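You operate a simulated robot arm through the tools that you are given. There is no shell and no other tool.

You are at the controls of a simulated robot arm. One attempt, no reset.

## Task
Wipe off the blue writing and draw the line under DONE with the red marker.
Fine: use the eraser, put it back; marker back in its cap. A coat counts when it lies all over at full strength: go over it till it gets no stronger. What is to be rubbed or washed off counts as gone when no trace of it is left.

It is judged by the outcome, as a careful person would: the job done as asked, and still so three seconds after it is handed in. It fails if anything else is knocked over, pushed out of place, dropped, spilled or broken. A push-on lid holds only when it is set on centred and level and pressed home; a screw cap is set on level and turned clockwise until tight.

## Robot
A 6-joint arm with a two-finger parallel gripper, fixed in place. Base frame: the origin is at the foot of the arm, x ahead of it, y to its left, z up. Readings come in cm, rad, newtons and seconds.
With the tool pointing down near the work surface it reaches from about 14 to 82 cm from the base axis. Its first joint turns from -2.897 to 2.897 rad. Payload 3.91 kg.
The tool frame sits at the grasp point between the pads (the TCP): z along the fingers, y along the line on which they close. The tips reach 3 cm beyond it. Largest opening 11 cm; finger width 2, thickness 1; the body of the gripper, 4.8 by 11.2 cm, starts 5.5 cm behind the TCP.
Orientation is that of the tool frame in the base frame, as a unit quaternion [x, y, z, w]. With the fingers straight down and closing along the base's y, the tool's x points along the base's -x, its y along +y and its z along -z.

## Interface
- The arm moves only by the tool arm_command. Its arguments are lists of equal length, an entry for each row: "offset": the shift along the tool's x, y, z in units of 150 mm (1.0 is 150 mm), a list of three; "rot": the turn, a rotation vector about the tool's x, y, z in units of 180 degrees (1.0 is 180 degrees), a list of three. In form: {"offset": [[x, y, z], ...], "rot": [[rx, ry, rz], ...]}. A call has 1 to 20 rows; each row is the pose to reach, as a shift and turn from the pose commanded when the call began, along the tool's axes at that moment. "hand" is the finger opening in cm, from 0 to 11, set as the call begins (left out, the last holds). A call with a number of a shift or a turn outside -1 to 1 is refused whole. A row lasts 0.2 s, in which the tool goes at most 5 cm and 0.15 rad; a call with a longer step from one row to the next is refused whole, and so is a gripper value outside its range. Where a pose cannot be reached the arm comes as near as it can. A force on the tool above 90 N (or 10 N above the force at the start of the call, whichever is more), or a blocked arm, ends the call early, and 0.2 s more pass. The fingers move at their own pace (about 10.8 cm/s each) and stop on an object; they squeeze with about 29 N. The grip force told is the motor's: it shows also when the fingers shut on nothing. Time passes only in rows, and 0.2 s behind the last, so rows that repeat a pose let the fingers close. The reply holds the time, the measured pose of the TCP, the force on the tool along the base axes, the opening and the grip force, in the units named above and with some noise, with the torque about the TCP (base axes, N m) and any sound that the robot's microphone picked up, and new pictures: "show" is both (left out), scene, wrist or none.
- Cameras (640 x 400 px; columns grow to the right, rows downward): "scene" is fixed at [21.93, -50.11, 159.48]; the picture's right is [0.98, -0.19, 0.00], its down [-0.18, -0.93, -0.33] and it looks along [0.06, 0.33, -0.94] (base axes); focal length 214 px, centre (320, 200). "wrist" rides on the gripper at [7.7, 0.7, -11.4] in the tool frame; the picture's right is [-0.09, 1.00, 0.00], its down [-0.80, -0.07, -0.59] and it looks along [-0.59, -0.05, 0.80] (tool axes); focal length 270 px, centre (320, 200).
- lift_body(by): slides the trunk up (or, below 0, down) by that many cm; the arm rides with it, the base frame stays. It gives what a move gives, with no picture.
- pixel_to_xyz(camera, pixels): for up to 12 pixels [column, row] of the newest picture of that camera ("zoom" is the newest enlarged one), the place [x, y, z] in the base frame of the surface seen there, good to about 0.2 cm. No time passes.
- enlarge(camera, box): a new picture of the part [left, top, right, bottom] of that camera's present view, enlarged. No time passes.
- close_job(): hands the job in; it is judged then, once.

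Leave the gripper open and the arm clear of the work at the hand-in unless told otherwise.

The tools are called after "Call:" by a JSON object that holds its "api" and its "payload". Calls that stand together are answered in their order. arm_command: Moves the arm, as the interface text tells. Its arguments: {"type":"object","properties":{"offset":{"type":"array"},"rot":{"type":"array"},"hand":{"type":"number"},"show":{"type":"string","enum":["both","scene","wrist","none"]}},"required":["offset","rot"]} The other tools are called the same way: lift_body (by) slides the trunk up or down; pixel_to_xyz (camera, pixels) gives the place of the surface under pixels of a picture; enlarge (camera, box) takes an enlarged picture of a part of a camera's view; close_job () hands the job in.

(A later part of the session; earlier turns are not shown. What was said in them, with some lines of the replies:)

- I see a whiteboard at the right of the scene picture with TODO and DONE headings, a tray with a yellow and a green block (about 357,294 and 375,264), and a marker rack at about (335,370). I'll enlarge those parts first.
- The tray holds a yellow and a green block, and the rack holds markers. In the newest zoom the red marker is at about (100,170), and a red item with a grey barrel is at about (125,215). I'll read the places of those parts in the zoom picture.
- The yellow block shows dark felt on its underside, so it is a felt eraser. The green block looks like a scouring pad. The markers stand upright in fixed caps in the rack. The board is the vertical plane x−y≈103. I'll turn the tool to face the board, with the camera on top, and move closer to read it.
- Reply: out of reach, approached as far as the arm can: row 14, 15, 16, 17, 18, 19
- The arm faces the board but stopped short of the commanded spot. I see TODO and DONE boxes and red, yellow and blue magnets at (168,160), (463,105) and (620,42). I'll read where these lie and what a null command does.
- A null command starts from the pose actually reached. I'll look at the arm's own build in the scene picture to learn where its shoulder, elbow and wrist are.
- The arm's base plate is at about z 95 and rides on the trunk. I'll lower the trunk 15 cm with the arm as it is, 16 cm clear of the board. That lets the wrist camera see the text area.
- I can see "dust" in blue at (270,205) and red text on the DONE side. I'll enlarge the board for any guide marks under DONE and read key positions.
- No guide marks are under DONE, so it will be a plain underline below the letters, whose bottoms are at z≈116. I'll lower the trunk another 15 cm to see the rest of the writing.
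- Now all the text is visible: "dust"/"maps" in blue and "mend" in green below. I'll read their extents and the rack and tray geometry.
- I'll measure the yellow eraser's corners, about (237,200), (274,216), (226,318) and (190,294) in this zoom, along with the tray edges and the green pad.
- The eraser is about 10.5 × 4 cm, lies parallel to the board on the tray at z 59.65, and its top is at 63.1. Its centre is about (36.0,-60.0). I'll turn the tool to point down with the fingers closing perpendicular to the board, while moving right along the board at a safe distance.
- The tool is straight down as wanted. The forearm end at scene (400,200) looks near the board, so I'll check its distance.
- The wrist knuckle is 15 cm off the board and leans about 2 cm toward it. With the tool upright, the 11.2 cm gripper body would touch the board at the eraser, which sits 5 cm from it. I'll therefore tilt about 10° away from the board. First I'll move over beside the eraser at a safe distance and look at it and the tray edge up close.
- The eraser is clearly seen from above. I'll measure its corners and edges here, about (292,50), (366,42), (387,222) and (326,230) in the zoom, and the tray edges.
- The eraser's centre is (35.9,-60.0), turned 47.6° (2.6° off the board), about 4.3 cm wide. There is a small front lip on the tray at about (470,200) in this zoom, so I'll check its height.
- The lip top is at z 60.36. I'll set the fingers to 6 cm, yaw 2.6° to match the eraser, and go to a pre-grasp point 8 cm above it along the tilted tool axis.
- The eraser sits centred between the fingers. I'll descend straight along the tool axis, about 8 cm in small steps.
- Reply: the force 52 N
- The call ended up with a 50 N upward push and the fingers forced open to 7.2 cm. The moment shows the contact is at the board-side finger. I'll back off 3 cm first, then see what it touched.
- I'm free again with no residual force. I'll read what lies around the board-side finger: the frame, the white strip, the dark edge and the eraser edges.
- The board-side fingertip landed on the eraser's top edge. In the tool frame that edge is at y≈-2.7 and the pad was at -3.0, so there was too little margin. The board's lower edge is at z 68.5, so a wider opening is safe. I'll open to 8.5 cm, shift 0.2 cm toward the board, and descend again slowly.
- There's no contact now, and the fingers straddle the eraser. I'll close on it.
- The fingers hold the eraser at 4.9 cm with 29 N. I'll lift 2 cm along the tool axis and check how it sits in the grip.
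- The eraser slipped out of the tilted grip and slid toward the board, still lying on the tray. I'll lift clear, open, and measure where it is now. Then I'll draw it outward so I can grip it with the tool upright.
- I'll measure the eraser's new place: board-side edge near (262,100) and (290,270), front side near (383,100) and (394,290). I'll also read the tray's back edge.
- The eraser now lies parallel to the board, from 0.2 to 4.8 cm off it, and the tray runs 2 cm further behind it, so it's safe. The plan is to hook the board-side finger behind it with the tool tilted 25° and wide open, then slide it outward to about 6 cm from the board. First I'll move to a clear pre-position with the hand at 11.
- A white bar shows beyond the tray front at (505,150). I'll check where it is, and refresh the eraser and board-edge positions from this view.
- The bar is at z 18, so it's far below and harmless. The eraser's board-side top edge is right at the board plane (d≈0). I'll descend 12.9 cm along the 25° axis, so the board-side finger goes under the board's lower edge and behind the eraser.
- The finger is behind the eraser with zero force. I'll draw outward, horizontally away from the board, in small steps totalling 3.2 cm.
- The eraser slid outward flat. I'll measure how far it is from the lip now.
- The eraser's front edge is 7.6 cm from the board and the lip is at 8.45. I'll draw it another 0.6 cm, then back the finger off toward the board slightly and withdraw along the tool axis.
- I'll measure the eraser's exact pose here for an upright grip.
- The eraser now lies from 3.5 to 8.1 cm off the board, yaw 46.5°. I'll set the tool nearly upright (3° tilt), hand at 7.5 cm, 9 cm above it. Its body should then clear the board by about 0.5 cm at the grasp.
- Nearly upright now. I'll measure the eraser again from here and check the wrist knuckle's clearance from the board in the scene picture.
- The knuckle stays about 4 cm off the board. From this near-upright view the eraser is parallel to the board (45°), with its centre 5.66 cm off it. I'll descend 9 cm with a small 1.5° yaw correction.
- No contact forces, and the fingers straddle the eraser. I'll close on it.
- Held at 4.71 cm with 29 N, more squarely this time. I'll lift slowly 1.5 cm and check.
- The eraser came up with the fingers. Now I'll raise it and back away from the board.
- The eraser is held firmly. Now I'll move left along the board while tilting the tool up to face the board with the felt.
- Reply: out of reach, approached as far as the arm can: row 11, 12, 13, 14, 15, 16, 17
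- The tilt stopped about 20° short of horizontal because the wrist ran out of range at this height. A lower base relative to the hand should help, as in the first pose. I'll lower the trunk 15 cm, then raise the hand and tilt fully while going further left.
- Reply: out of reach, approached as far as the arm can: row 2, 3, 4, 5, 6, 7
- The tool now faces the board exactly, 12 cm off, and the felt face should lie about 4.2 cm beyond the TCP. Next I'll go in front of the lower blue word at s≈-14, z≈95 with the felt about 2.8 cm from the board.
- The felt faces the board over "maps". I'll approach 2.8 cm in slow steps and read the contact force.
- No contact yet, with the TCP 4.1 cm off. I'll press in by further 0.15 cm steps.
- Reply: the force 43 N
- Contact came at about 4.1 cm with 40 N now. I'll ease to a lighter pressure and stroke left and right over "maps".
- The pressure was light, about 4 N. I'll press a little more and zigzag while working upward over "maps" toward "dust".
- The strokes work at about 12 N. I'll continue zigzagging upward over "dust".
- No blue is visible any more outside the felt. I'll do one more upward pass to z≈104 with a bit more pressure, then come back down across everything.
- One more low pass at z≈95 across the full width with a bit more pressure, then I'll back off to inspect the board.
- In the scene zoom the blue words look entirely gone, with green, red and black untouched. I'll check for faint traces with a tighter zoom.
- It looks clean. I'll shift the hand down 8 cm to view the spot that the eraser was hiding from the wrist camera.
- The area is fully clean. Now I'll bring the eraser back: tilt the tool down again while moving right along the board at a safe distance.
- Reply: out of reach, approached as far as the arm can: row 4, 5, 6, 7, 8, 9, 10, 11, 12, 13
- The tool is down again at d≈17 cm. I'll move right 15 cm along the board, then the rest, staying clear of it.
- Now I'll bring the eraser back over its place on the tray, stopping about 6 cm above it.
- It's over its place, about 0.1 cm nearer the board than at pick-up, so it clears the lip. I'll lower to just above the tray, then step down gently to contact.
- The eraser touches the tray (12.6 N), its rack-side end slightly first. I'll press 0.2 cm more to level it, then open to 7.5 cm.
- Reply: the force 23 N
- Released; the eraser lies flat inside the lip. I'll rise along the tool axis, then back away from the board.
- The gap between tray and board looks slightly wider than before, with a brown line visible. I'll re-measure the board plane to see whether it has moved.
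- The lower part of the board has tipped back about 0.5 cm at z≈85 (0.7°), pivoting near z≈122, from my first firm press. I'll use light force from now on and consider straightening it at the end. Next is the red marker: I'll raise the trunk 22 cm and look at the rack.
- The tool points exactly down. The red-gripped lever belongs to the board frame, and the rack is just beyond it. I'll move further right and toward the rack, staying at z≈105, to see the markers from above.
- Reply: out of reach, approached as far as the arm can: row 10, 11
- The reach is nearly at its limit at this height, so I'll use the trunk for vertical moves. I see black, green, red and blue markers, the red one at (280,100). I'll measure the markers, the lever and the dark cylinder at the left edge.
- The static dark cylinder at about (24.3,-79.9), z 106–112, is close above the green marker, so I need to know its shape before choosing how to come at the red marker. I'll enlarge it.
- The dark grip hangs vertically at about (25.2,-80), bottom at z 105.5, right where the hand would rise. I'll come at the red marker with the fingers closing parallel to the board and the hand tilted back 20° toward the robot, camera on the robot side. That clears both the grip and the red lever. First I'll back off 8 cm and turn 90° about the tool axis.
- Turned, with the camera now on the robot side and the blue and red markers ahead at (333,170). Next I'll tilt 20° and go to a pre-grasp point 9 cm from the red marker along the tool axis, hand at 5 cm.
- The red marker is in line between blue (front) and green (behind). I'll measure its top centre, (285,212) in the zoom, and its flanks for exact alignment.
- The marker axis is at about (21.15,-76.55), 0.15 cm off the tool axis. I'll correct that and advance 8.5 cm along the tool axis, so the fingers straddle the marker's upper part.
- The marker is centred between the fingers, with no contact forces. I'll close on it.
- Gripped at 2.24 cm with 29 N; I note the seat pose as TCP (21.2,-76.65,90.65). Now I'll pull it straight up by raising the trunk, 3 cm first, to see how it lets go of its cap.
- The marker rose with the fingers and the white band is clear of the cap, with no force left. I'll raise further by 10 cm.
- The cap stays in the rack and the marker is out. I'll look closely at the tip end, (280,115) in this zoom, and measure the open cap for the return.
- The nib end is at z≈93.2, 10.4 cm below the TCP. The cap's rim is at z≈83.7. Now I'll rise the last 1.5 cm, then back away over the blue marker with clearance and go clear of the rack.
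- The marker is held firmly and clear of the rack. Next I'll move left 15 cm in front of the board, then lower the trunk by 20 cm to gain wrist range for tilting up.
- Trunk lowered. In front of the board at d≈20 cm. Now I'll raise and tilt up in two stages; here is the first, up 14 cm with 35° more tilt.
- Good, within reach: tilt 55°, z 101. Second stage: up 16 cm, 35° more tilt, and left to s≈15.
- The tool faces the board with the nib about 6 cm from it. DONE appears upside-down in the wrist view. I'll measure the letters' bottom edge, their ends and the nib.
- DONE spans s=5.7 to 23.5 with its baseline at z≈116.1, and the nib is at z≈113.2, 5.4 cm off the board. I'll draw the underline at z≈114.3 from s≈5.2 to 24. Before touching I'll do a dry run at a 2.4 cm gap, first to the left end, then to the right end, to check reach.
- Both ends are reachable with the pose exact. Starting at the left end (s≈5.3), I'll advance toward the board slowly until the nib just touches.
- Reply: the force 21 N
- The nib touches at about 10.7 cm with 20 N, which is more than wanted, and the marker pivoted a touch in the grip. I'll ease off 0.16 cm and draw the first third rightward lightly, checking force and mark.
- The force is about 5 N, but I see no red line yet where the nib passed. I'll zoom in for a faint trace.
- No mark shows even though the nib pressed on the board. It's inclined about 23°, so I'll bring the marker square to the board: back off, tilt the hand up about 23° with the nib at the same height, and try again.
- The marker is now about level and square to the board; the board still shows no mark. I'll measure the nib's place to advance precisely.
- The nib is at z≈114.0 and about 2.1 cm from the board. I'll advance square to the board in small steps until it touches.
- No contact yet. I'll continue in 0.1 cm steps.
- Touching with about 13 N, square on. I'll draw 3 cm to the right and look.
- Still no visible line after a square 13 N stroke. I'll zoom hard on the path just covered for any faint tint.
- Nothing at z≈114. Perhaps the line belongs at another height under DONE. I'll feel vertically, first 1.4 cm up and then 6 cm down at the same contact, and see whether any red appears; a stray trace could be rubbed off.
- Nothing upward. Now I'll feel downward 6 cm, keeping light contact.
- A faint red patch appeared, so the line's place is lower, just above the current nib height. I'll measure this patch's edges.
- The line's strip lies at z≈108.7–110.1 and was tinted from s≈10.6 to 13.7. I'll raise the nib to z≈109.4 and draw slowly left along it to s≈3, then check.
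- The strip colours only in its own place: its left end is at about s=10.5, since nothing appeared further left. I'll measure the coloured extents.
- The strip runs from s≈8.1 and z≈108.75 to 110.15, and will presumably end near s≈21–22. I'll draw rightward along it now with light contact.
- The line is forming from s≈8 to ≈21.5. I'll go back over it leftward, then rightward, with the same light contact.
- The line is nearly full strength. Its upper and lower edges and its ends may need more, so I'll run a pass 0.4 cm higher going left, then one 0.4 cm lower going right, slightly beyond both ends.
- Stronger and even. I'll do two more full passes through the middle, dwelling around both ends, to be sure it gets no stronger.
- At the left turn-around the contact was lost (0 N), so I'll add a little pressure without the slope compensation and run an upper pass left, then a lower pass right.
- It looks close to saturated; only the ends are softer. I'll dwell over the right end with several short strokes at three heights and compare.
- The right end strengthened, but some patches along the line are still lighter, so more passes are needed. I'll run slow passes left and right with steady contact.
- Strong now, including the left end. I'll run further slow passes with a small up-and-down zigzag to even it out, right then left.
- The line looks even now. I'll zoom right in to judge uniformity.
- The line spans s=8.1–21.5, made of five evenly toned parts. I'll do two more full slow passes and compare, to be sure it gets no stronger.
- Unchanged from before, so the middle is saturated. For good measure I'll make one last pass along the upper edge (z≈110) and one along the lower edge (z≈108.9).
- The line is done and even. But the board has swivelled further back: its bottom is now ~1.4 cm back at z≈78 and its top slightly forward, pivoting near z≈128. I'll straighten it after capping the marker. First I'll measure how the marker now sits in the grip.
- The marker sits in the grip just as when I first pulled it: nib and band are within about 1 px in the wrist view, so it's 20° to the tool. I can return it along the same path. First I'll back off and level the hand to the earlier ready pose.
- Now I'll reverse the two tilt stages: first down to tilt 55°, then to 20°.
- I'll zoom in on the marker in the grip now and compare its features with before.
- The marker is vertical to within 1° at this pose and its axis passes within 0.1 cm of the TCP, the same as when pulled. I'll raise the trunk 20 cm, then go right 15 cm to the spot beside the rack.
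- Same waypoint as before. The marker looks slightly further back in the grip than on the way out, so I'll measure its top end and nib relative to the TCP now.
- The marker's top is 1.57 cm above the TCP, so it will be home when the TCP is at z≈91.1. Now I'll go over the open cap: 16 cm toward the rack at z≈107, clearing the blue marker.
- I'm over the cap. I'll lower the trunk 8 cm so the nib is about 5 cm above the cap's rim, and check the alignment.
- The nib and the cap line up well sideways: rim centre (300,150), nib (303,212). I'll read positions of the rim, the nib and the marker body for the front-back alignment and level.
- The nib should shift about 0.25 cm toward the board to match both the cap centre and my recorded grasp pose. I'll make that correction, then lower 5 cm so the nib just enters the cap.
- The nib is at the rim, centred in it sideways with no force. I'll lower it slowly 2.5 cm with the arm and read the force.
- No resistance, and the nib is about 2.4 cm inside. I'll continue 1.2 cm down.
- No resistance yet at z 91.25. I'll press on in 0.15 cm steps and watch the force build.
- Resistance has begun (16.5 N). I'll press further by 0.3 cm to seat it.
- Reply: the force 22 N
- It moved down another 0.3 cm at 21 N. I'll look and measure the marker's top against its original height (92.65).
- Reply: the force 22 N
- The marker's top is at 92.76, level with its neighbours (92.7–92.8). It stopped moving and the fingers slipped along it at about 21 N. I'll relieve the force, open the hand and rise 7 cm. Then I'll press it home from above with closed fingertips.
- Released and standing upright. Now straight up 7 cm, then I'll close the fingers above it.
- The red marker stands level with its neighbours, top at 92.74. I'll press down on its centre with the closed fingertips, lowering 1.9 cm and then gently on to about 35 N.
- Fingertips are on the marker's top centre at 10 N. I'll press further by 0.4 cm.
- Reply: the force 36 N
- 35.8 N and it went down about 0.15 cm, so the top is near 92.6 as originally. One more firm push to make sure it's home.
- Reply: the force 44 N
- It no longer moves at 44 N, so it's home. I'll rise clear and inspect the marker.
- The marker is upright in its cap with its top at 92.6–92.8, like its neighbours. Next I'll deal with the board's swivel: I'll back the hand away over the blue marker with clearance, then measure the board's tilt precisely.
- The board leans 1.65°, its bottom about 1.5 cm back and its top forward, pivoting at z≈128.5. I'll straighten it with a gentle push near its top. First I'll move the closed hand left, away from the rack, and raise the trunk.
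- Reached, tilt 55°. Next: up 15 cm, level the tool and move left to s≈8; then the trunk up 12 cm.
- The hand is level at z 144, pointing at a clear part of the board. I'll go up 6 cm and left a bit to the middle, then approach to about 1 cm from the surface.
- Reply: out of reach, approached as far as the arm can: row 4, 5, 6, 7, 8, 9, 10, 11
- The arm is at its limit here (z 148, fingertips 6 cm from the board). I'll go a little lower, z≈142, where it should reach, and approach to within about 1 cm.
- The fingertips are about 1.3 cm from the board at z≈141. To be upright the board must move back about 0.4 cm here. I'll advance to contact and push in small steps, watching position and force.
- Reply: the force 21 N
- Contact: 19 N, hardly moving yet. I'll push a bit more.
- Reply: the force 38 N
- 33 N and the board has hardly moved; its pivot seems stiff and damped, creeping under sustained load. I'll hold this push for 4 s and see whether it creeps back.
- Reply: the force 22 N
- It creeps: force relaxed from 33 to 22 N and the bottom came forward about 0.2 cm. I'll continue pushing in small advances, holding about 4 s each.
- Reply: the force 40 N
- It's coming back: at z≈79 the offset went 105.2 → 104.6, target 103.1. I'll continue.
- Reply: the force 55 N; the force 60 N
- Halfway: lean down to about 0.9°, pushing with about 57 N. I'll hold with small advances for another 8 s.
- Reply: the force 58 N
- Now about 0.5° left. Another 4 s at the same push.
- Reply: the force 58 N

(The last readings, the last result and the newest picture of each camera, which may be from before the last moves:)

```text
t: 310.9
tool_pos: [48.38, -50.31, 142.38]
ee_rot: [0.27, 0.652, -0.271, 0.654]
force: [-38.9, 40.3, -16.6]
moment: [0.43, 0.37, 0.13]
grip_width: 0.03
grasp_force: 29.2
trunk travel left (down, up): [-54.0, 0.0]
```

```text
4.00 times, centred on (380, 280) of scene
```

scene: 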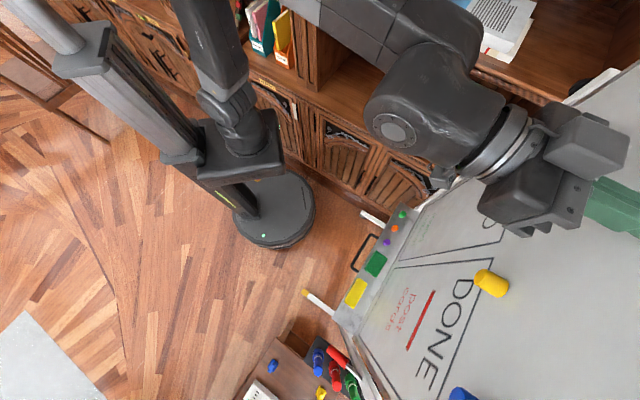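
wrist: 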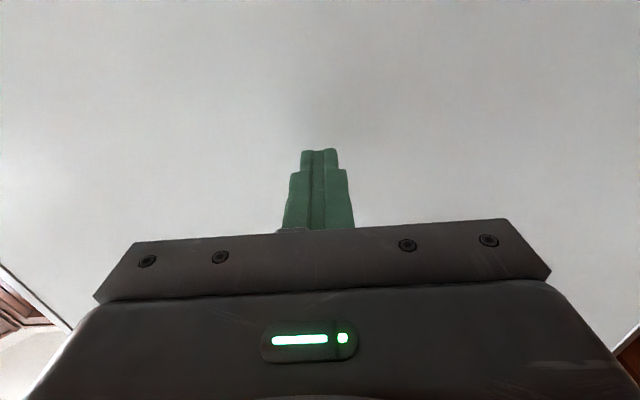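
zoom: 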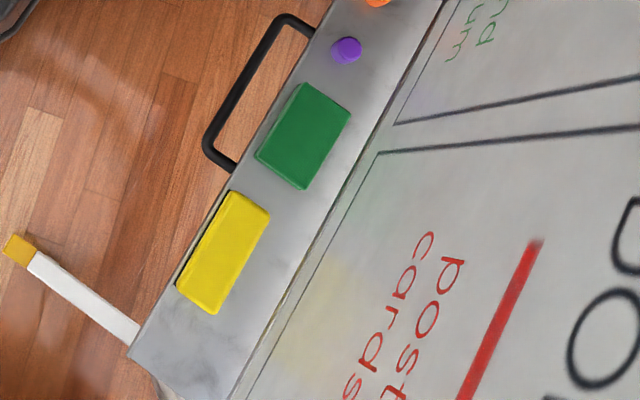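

The board is upright again: it reads 103.1–103.3 over the whole height, lean ≤0.15°, and the box corner is at the same pixel as at the start. I'll withdraw straight back now.

Call:
{"api": "arm_command", "payload": {"offset": [[0, 0, -0.06], [0, 0, -0.12], [0, 0, -0.2], [0, 0, -0.3], [0, 0, -0.4], [0, 0, -0.5], [0, 0, -0.6], [0, -0.05, -0.7], [0, -0.1, -0.75], [0, -0.1, -0.75]], "rot": [[0, 0, 0], [0, 0, 0], [0, 0, 0], [0, 0, 0], [0, 0, 0], [0, 0, 0], [0, 0, 0], [0, 0, 0], [0, 0, 0], [0, 0, 0]]}}

Call:
{"api": "pixel_to_xyz", "payload": {"camera": "scene", "pixels": [[430, 215], [400, 290], [390, 320], [450, 230], [470, 250], [560, 300], [600, 250], [380, 345], [420, 350], [600, 120], [410, 260], [385, 300]]}}

```text
t: 313.1
tool_pos: [40.25, -44.13, 142.1]
ee_rot: [0.272, 0.653, -0.271, 0.653]
force: [0.2, 0.5, -0.1]
moment: [0.01, 0.01, -0.01]
grip_width: 0.0
grasp_force: 29.6
trunk travel left (down, up): [-54.0, 0.0]
```

scene: 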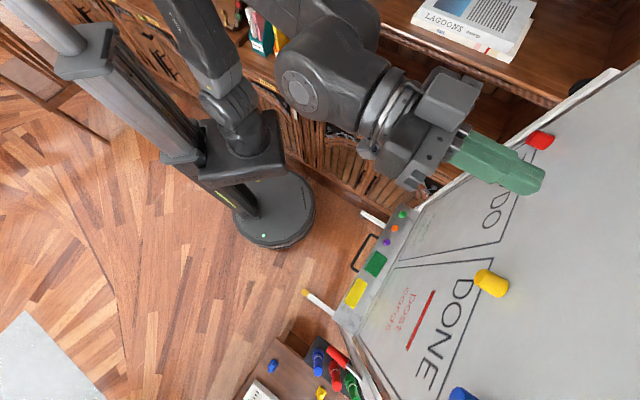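
wrist: 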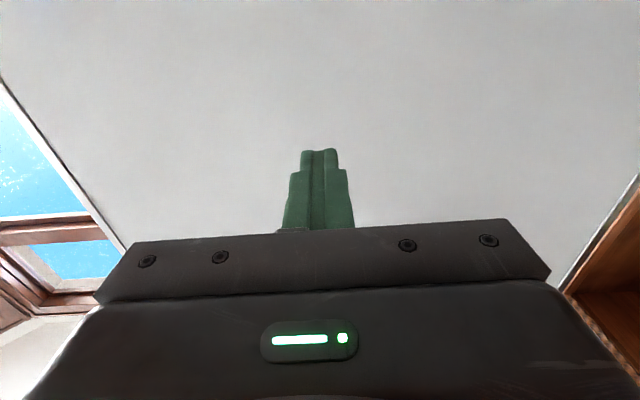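

```text
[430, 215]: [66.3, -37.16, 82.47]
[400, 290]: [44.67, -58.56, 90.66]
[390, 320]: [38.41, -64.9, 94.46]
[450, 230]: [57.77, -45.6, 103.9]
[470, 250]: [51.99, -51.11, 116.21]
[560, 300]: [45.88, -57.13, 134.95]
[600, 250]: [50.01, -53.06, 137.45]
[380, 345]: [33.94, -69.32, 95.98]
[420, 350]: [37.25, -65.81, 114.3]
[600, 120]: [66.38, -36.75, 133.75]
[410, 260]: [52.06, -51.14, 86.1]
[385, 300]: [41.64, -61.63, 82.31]
```

The board now reads the same as at the start, e.g. (450,230) → [57.8,-45.6,103.9]. I'll retreat the hand well away from the board and open the gripper.

Call:
{"api": "arm_command", "payload": {"offset": [[0.08, 0, -0.08], [0.16, 0, -0.16], [0.24, 0, -0.24], [0.32, 0, -0.32], [0.4, 0, -0.4], [0.48, 0, -0.48], [0.56, 0, -0.56], [0.64, 0, -0.64], [0.72, 0, -0.72], [0.8, 0, -0.8], [0.8, 0, -0.8]], "rot": [[0, 0.0194, 0], [0, 0.0389, 0], [0, 0.0583, 0], [0, 0.0778, 0], [0, 0.0972, 0], [0, 0.1167, 0], [0, 0.1361, 0], [0, 0.1555, 0], [0, 0.175, 0], [0, 0.1944, 0], [0, 0.1944, 0]], "hand": 11}}

Call:
{"api": "enlarge", "payload": {"camera": "scene", "box": [380, 240, 500, 360]}}

Call:
{"api": "enlarge", "payload": {"camera": "scene", "box": [280, 310, 400, 400]}}

```text
t: 315.5
tool_pos: [31.75, -35.65, 130.01]
ee_rot: [0.341, 0.819, -0.177, 0.426]
force: [0.8, 0.0, -0.7]
moment: [0.0, 0.0, 0.0]
grip_width: 11.02
grasp_force: 0.1
trunk travel left (down, up): [-54.0, 0.0]
```

scene: 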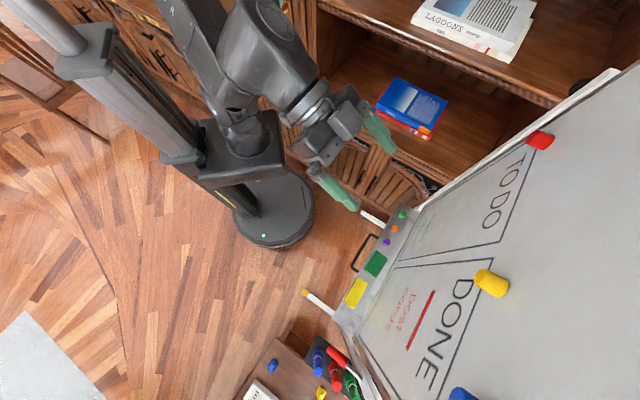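
wrist: 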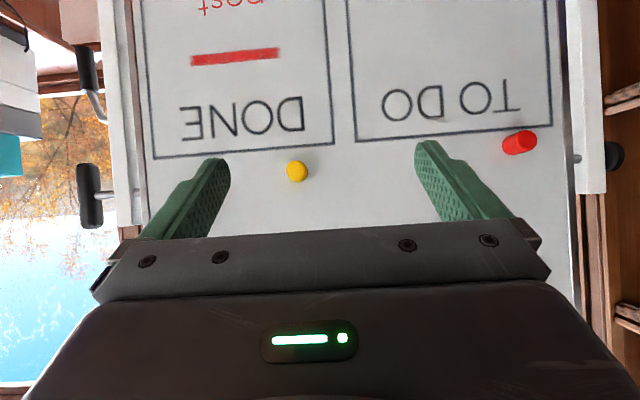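

```text
3.33 times, centred on (440, 300) of scene
```

zoom: 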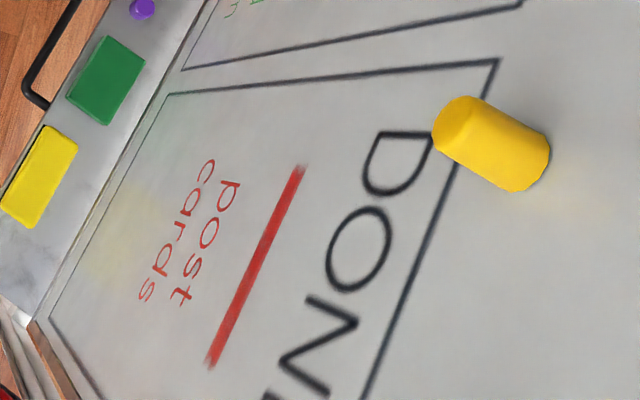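

```text
4.44 times, centred on (340, 355) of scene
```

zoom: 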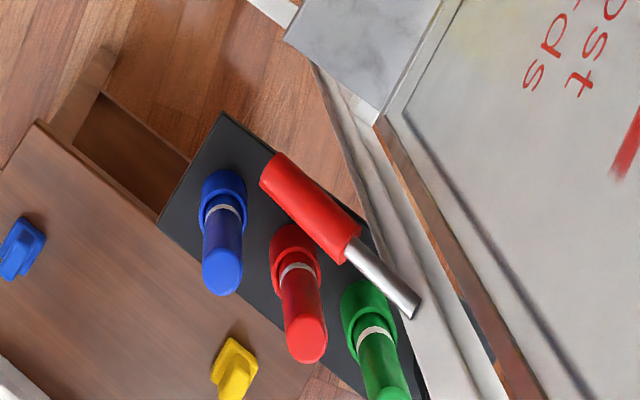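

The overview looks right: red line under DONE, no blue, and all markers capped alike. Last close looks at the line, the wiped area and the tray.

Call:
{"api": "enlarge", "payload": {"camera": "wrist", "box": [170, 30, 310, 90]}}

Call:
{"api": "enlarge", "payload": {"camera": "scene", "box": [400, 160, 500, 240]}}

Call:
{"api": "enlarge", "payload": {"camera": "scene", "box": [330, 200, 430, 320]}}

Call:
{"api": "enlarge", "payload": {"camera": "wrist", "box": [340, 0, 560, 130]}}

```text
4.57 times, centred on (240, 60) of wrist
```

zoom: 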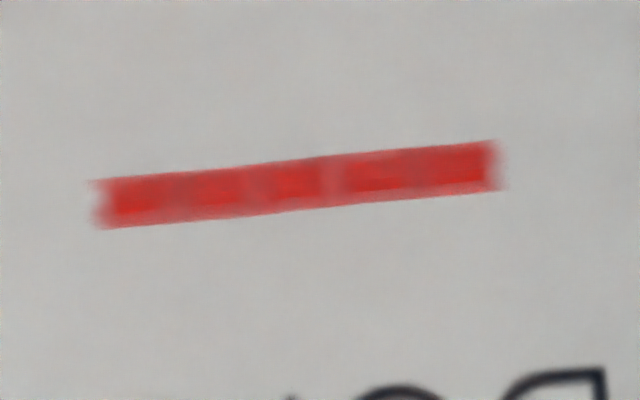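

```text
5.00 times, centred on (450, 200) of scene
```

zoom: 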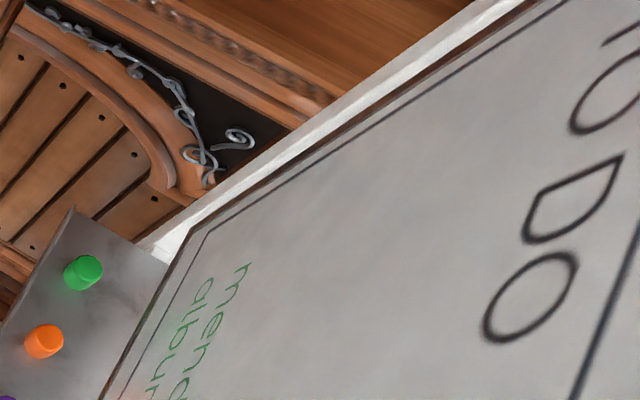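

```text
3.33 times, centred on (380, 260) of scene
```

zoom: 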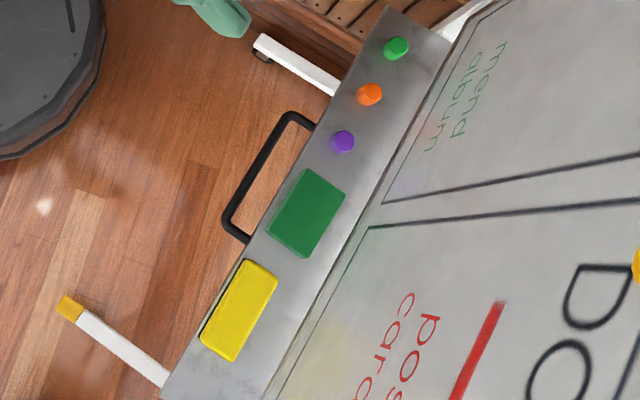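

```text
2.91 times, centred on (450, 65) of wrist
```

zoom: 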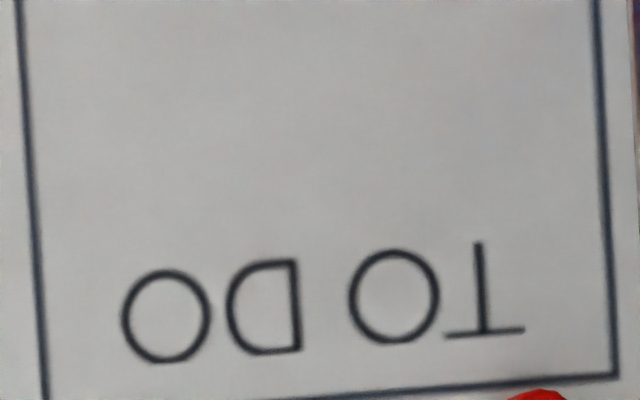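

The wiped area is spotless and the tray is in order. The line's upper edge (lower edge in the upside-down wrist view) looks slightly lighter, so I'll zoom further to judge whether it's a real weak band.

Call:
{"api": "enlarge", "payload": {"camera": "wrist", "box": [185, 40, 245, 76]}}

Call:
{"api": "enlarge", "payload": {"camera": "wrist", "box": [230, 36, 290, 72]}}

Call:
{"api": "enlarge", "payload": {"camera": "scene", "box": [400, 285, 440, 355]}}

```text
10.67 times, centred on (215, 58) of wrist
```

zoom: 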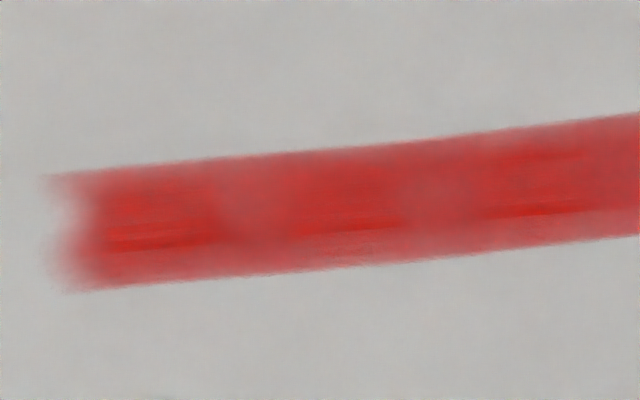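

```text
10.67 times, centred on (260, 54) of wrist
```

zoom: 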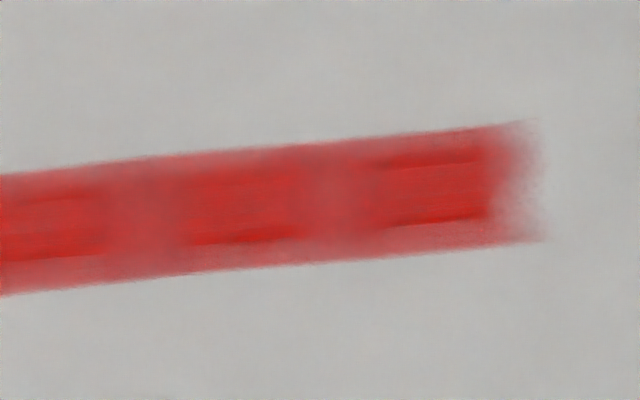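

```text
5.71 times, centred on (420, 320) of scene
```

zoom: 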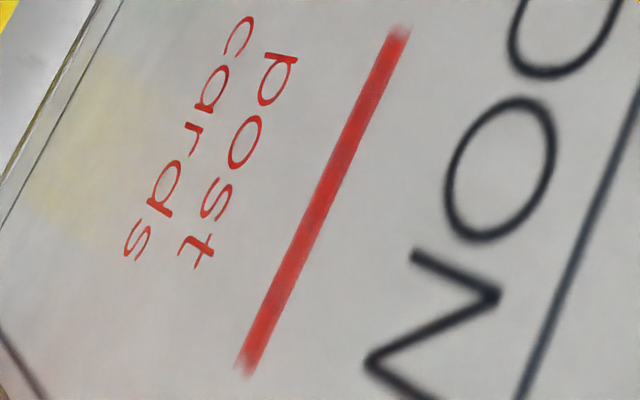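

All five parts of the line look alike and didn't change over the last passes, so it's at full strength. The blue writing is gone. The eraser is on the tray, the red marker is seated in its cap, the board is upright again, and the gripper is open and clear. I'm handing in the job.

Call:
{"api": "close_job", "payload": {}}

```text
The job is handed in.
```

I wiped off the blue writing ("dust maps") and drew a full-strength red line under DONE. The job is handed in, and no result has come back.

- **Blue writing:** no trace shows in close views. The green, red and black writing was left alone.
- **Red line:** it sits about 6 cm below the letters, because the marker left no ink any higher up. It runs under most of the word's width, starting a little in from the D and ending just short of the E's outer edge. I went over it until it got no stronger.
- **Eraser:** it lies flat on the tray, a little under 1 cm further from the board than where it started. My first grip slipped and the eraser slid on the tray. I drew it back with a finger and picked it up again.
- **Red marker:** it is back in its cap, upright and level with its neighbours. It did not move under a 44 N push from above.
- **Board:** my wiping and drawing tilted it about 1.65° on its pivot. I pushed it upright again, and it now measures about the same as at the start.

The gripper is open and the arm is clear of the board.
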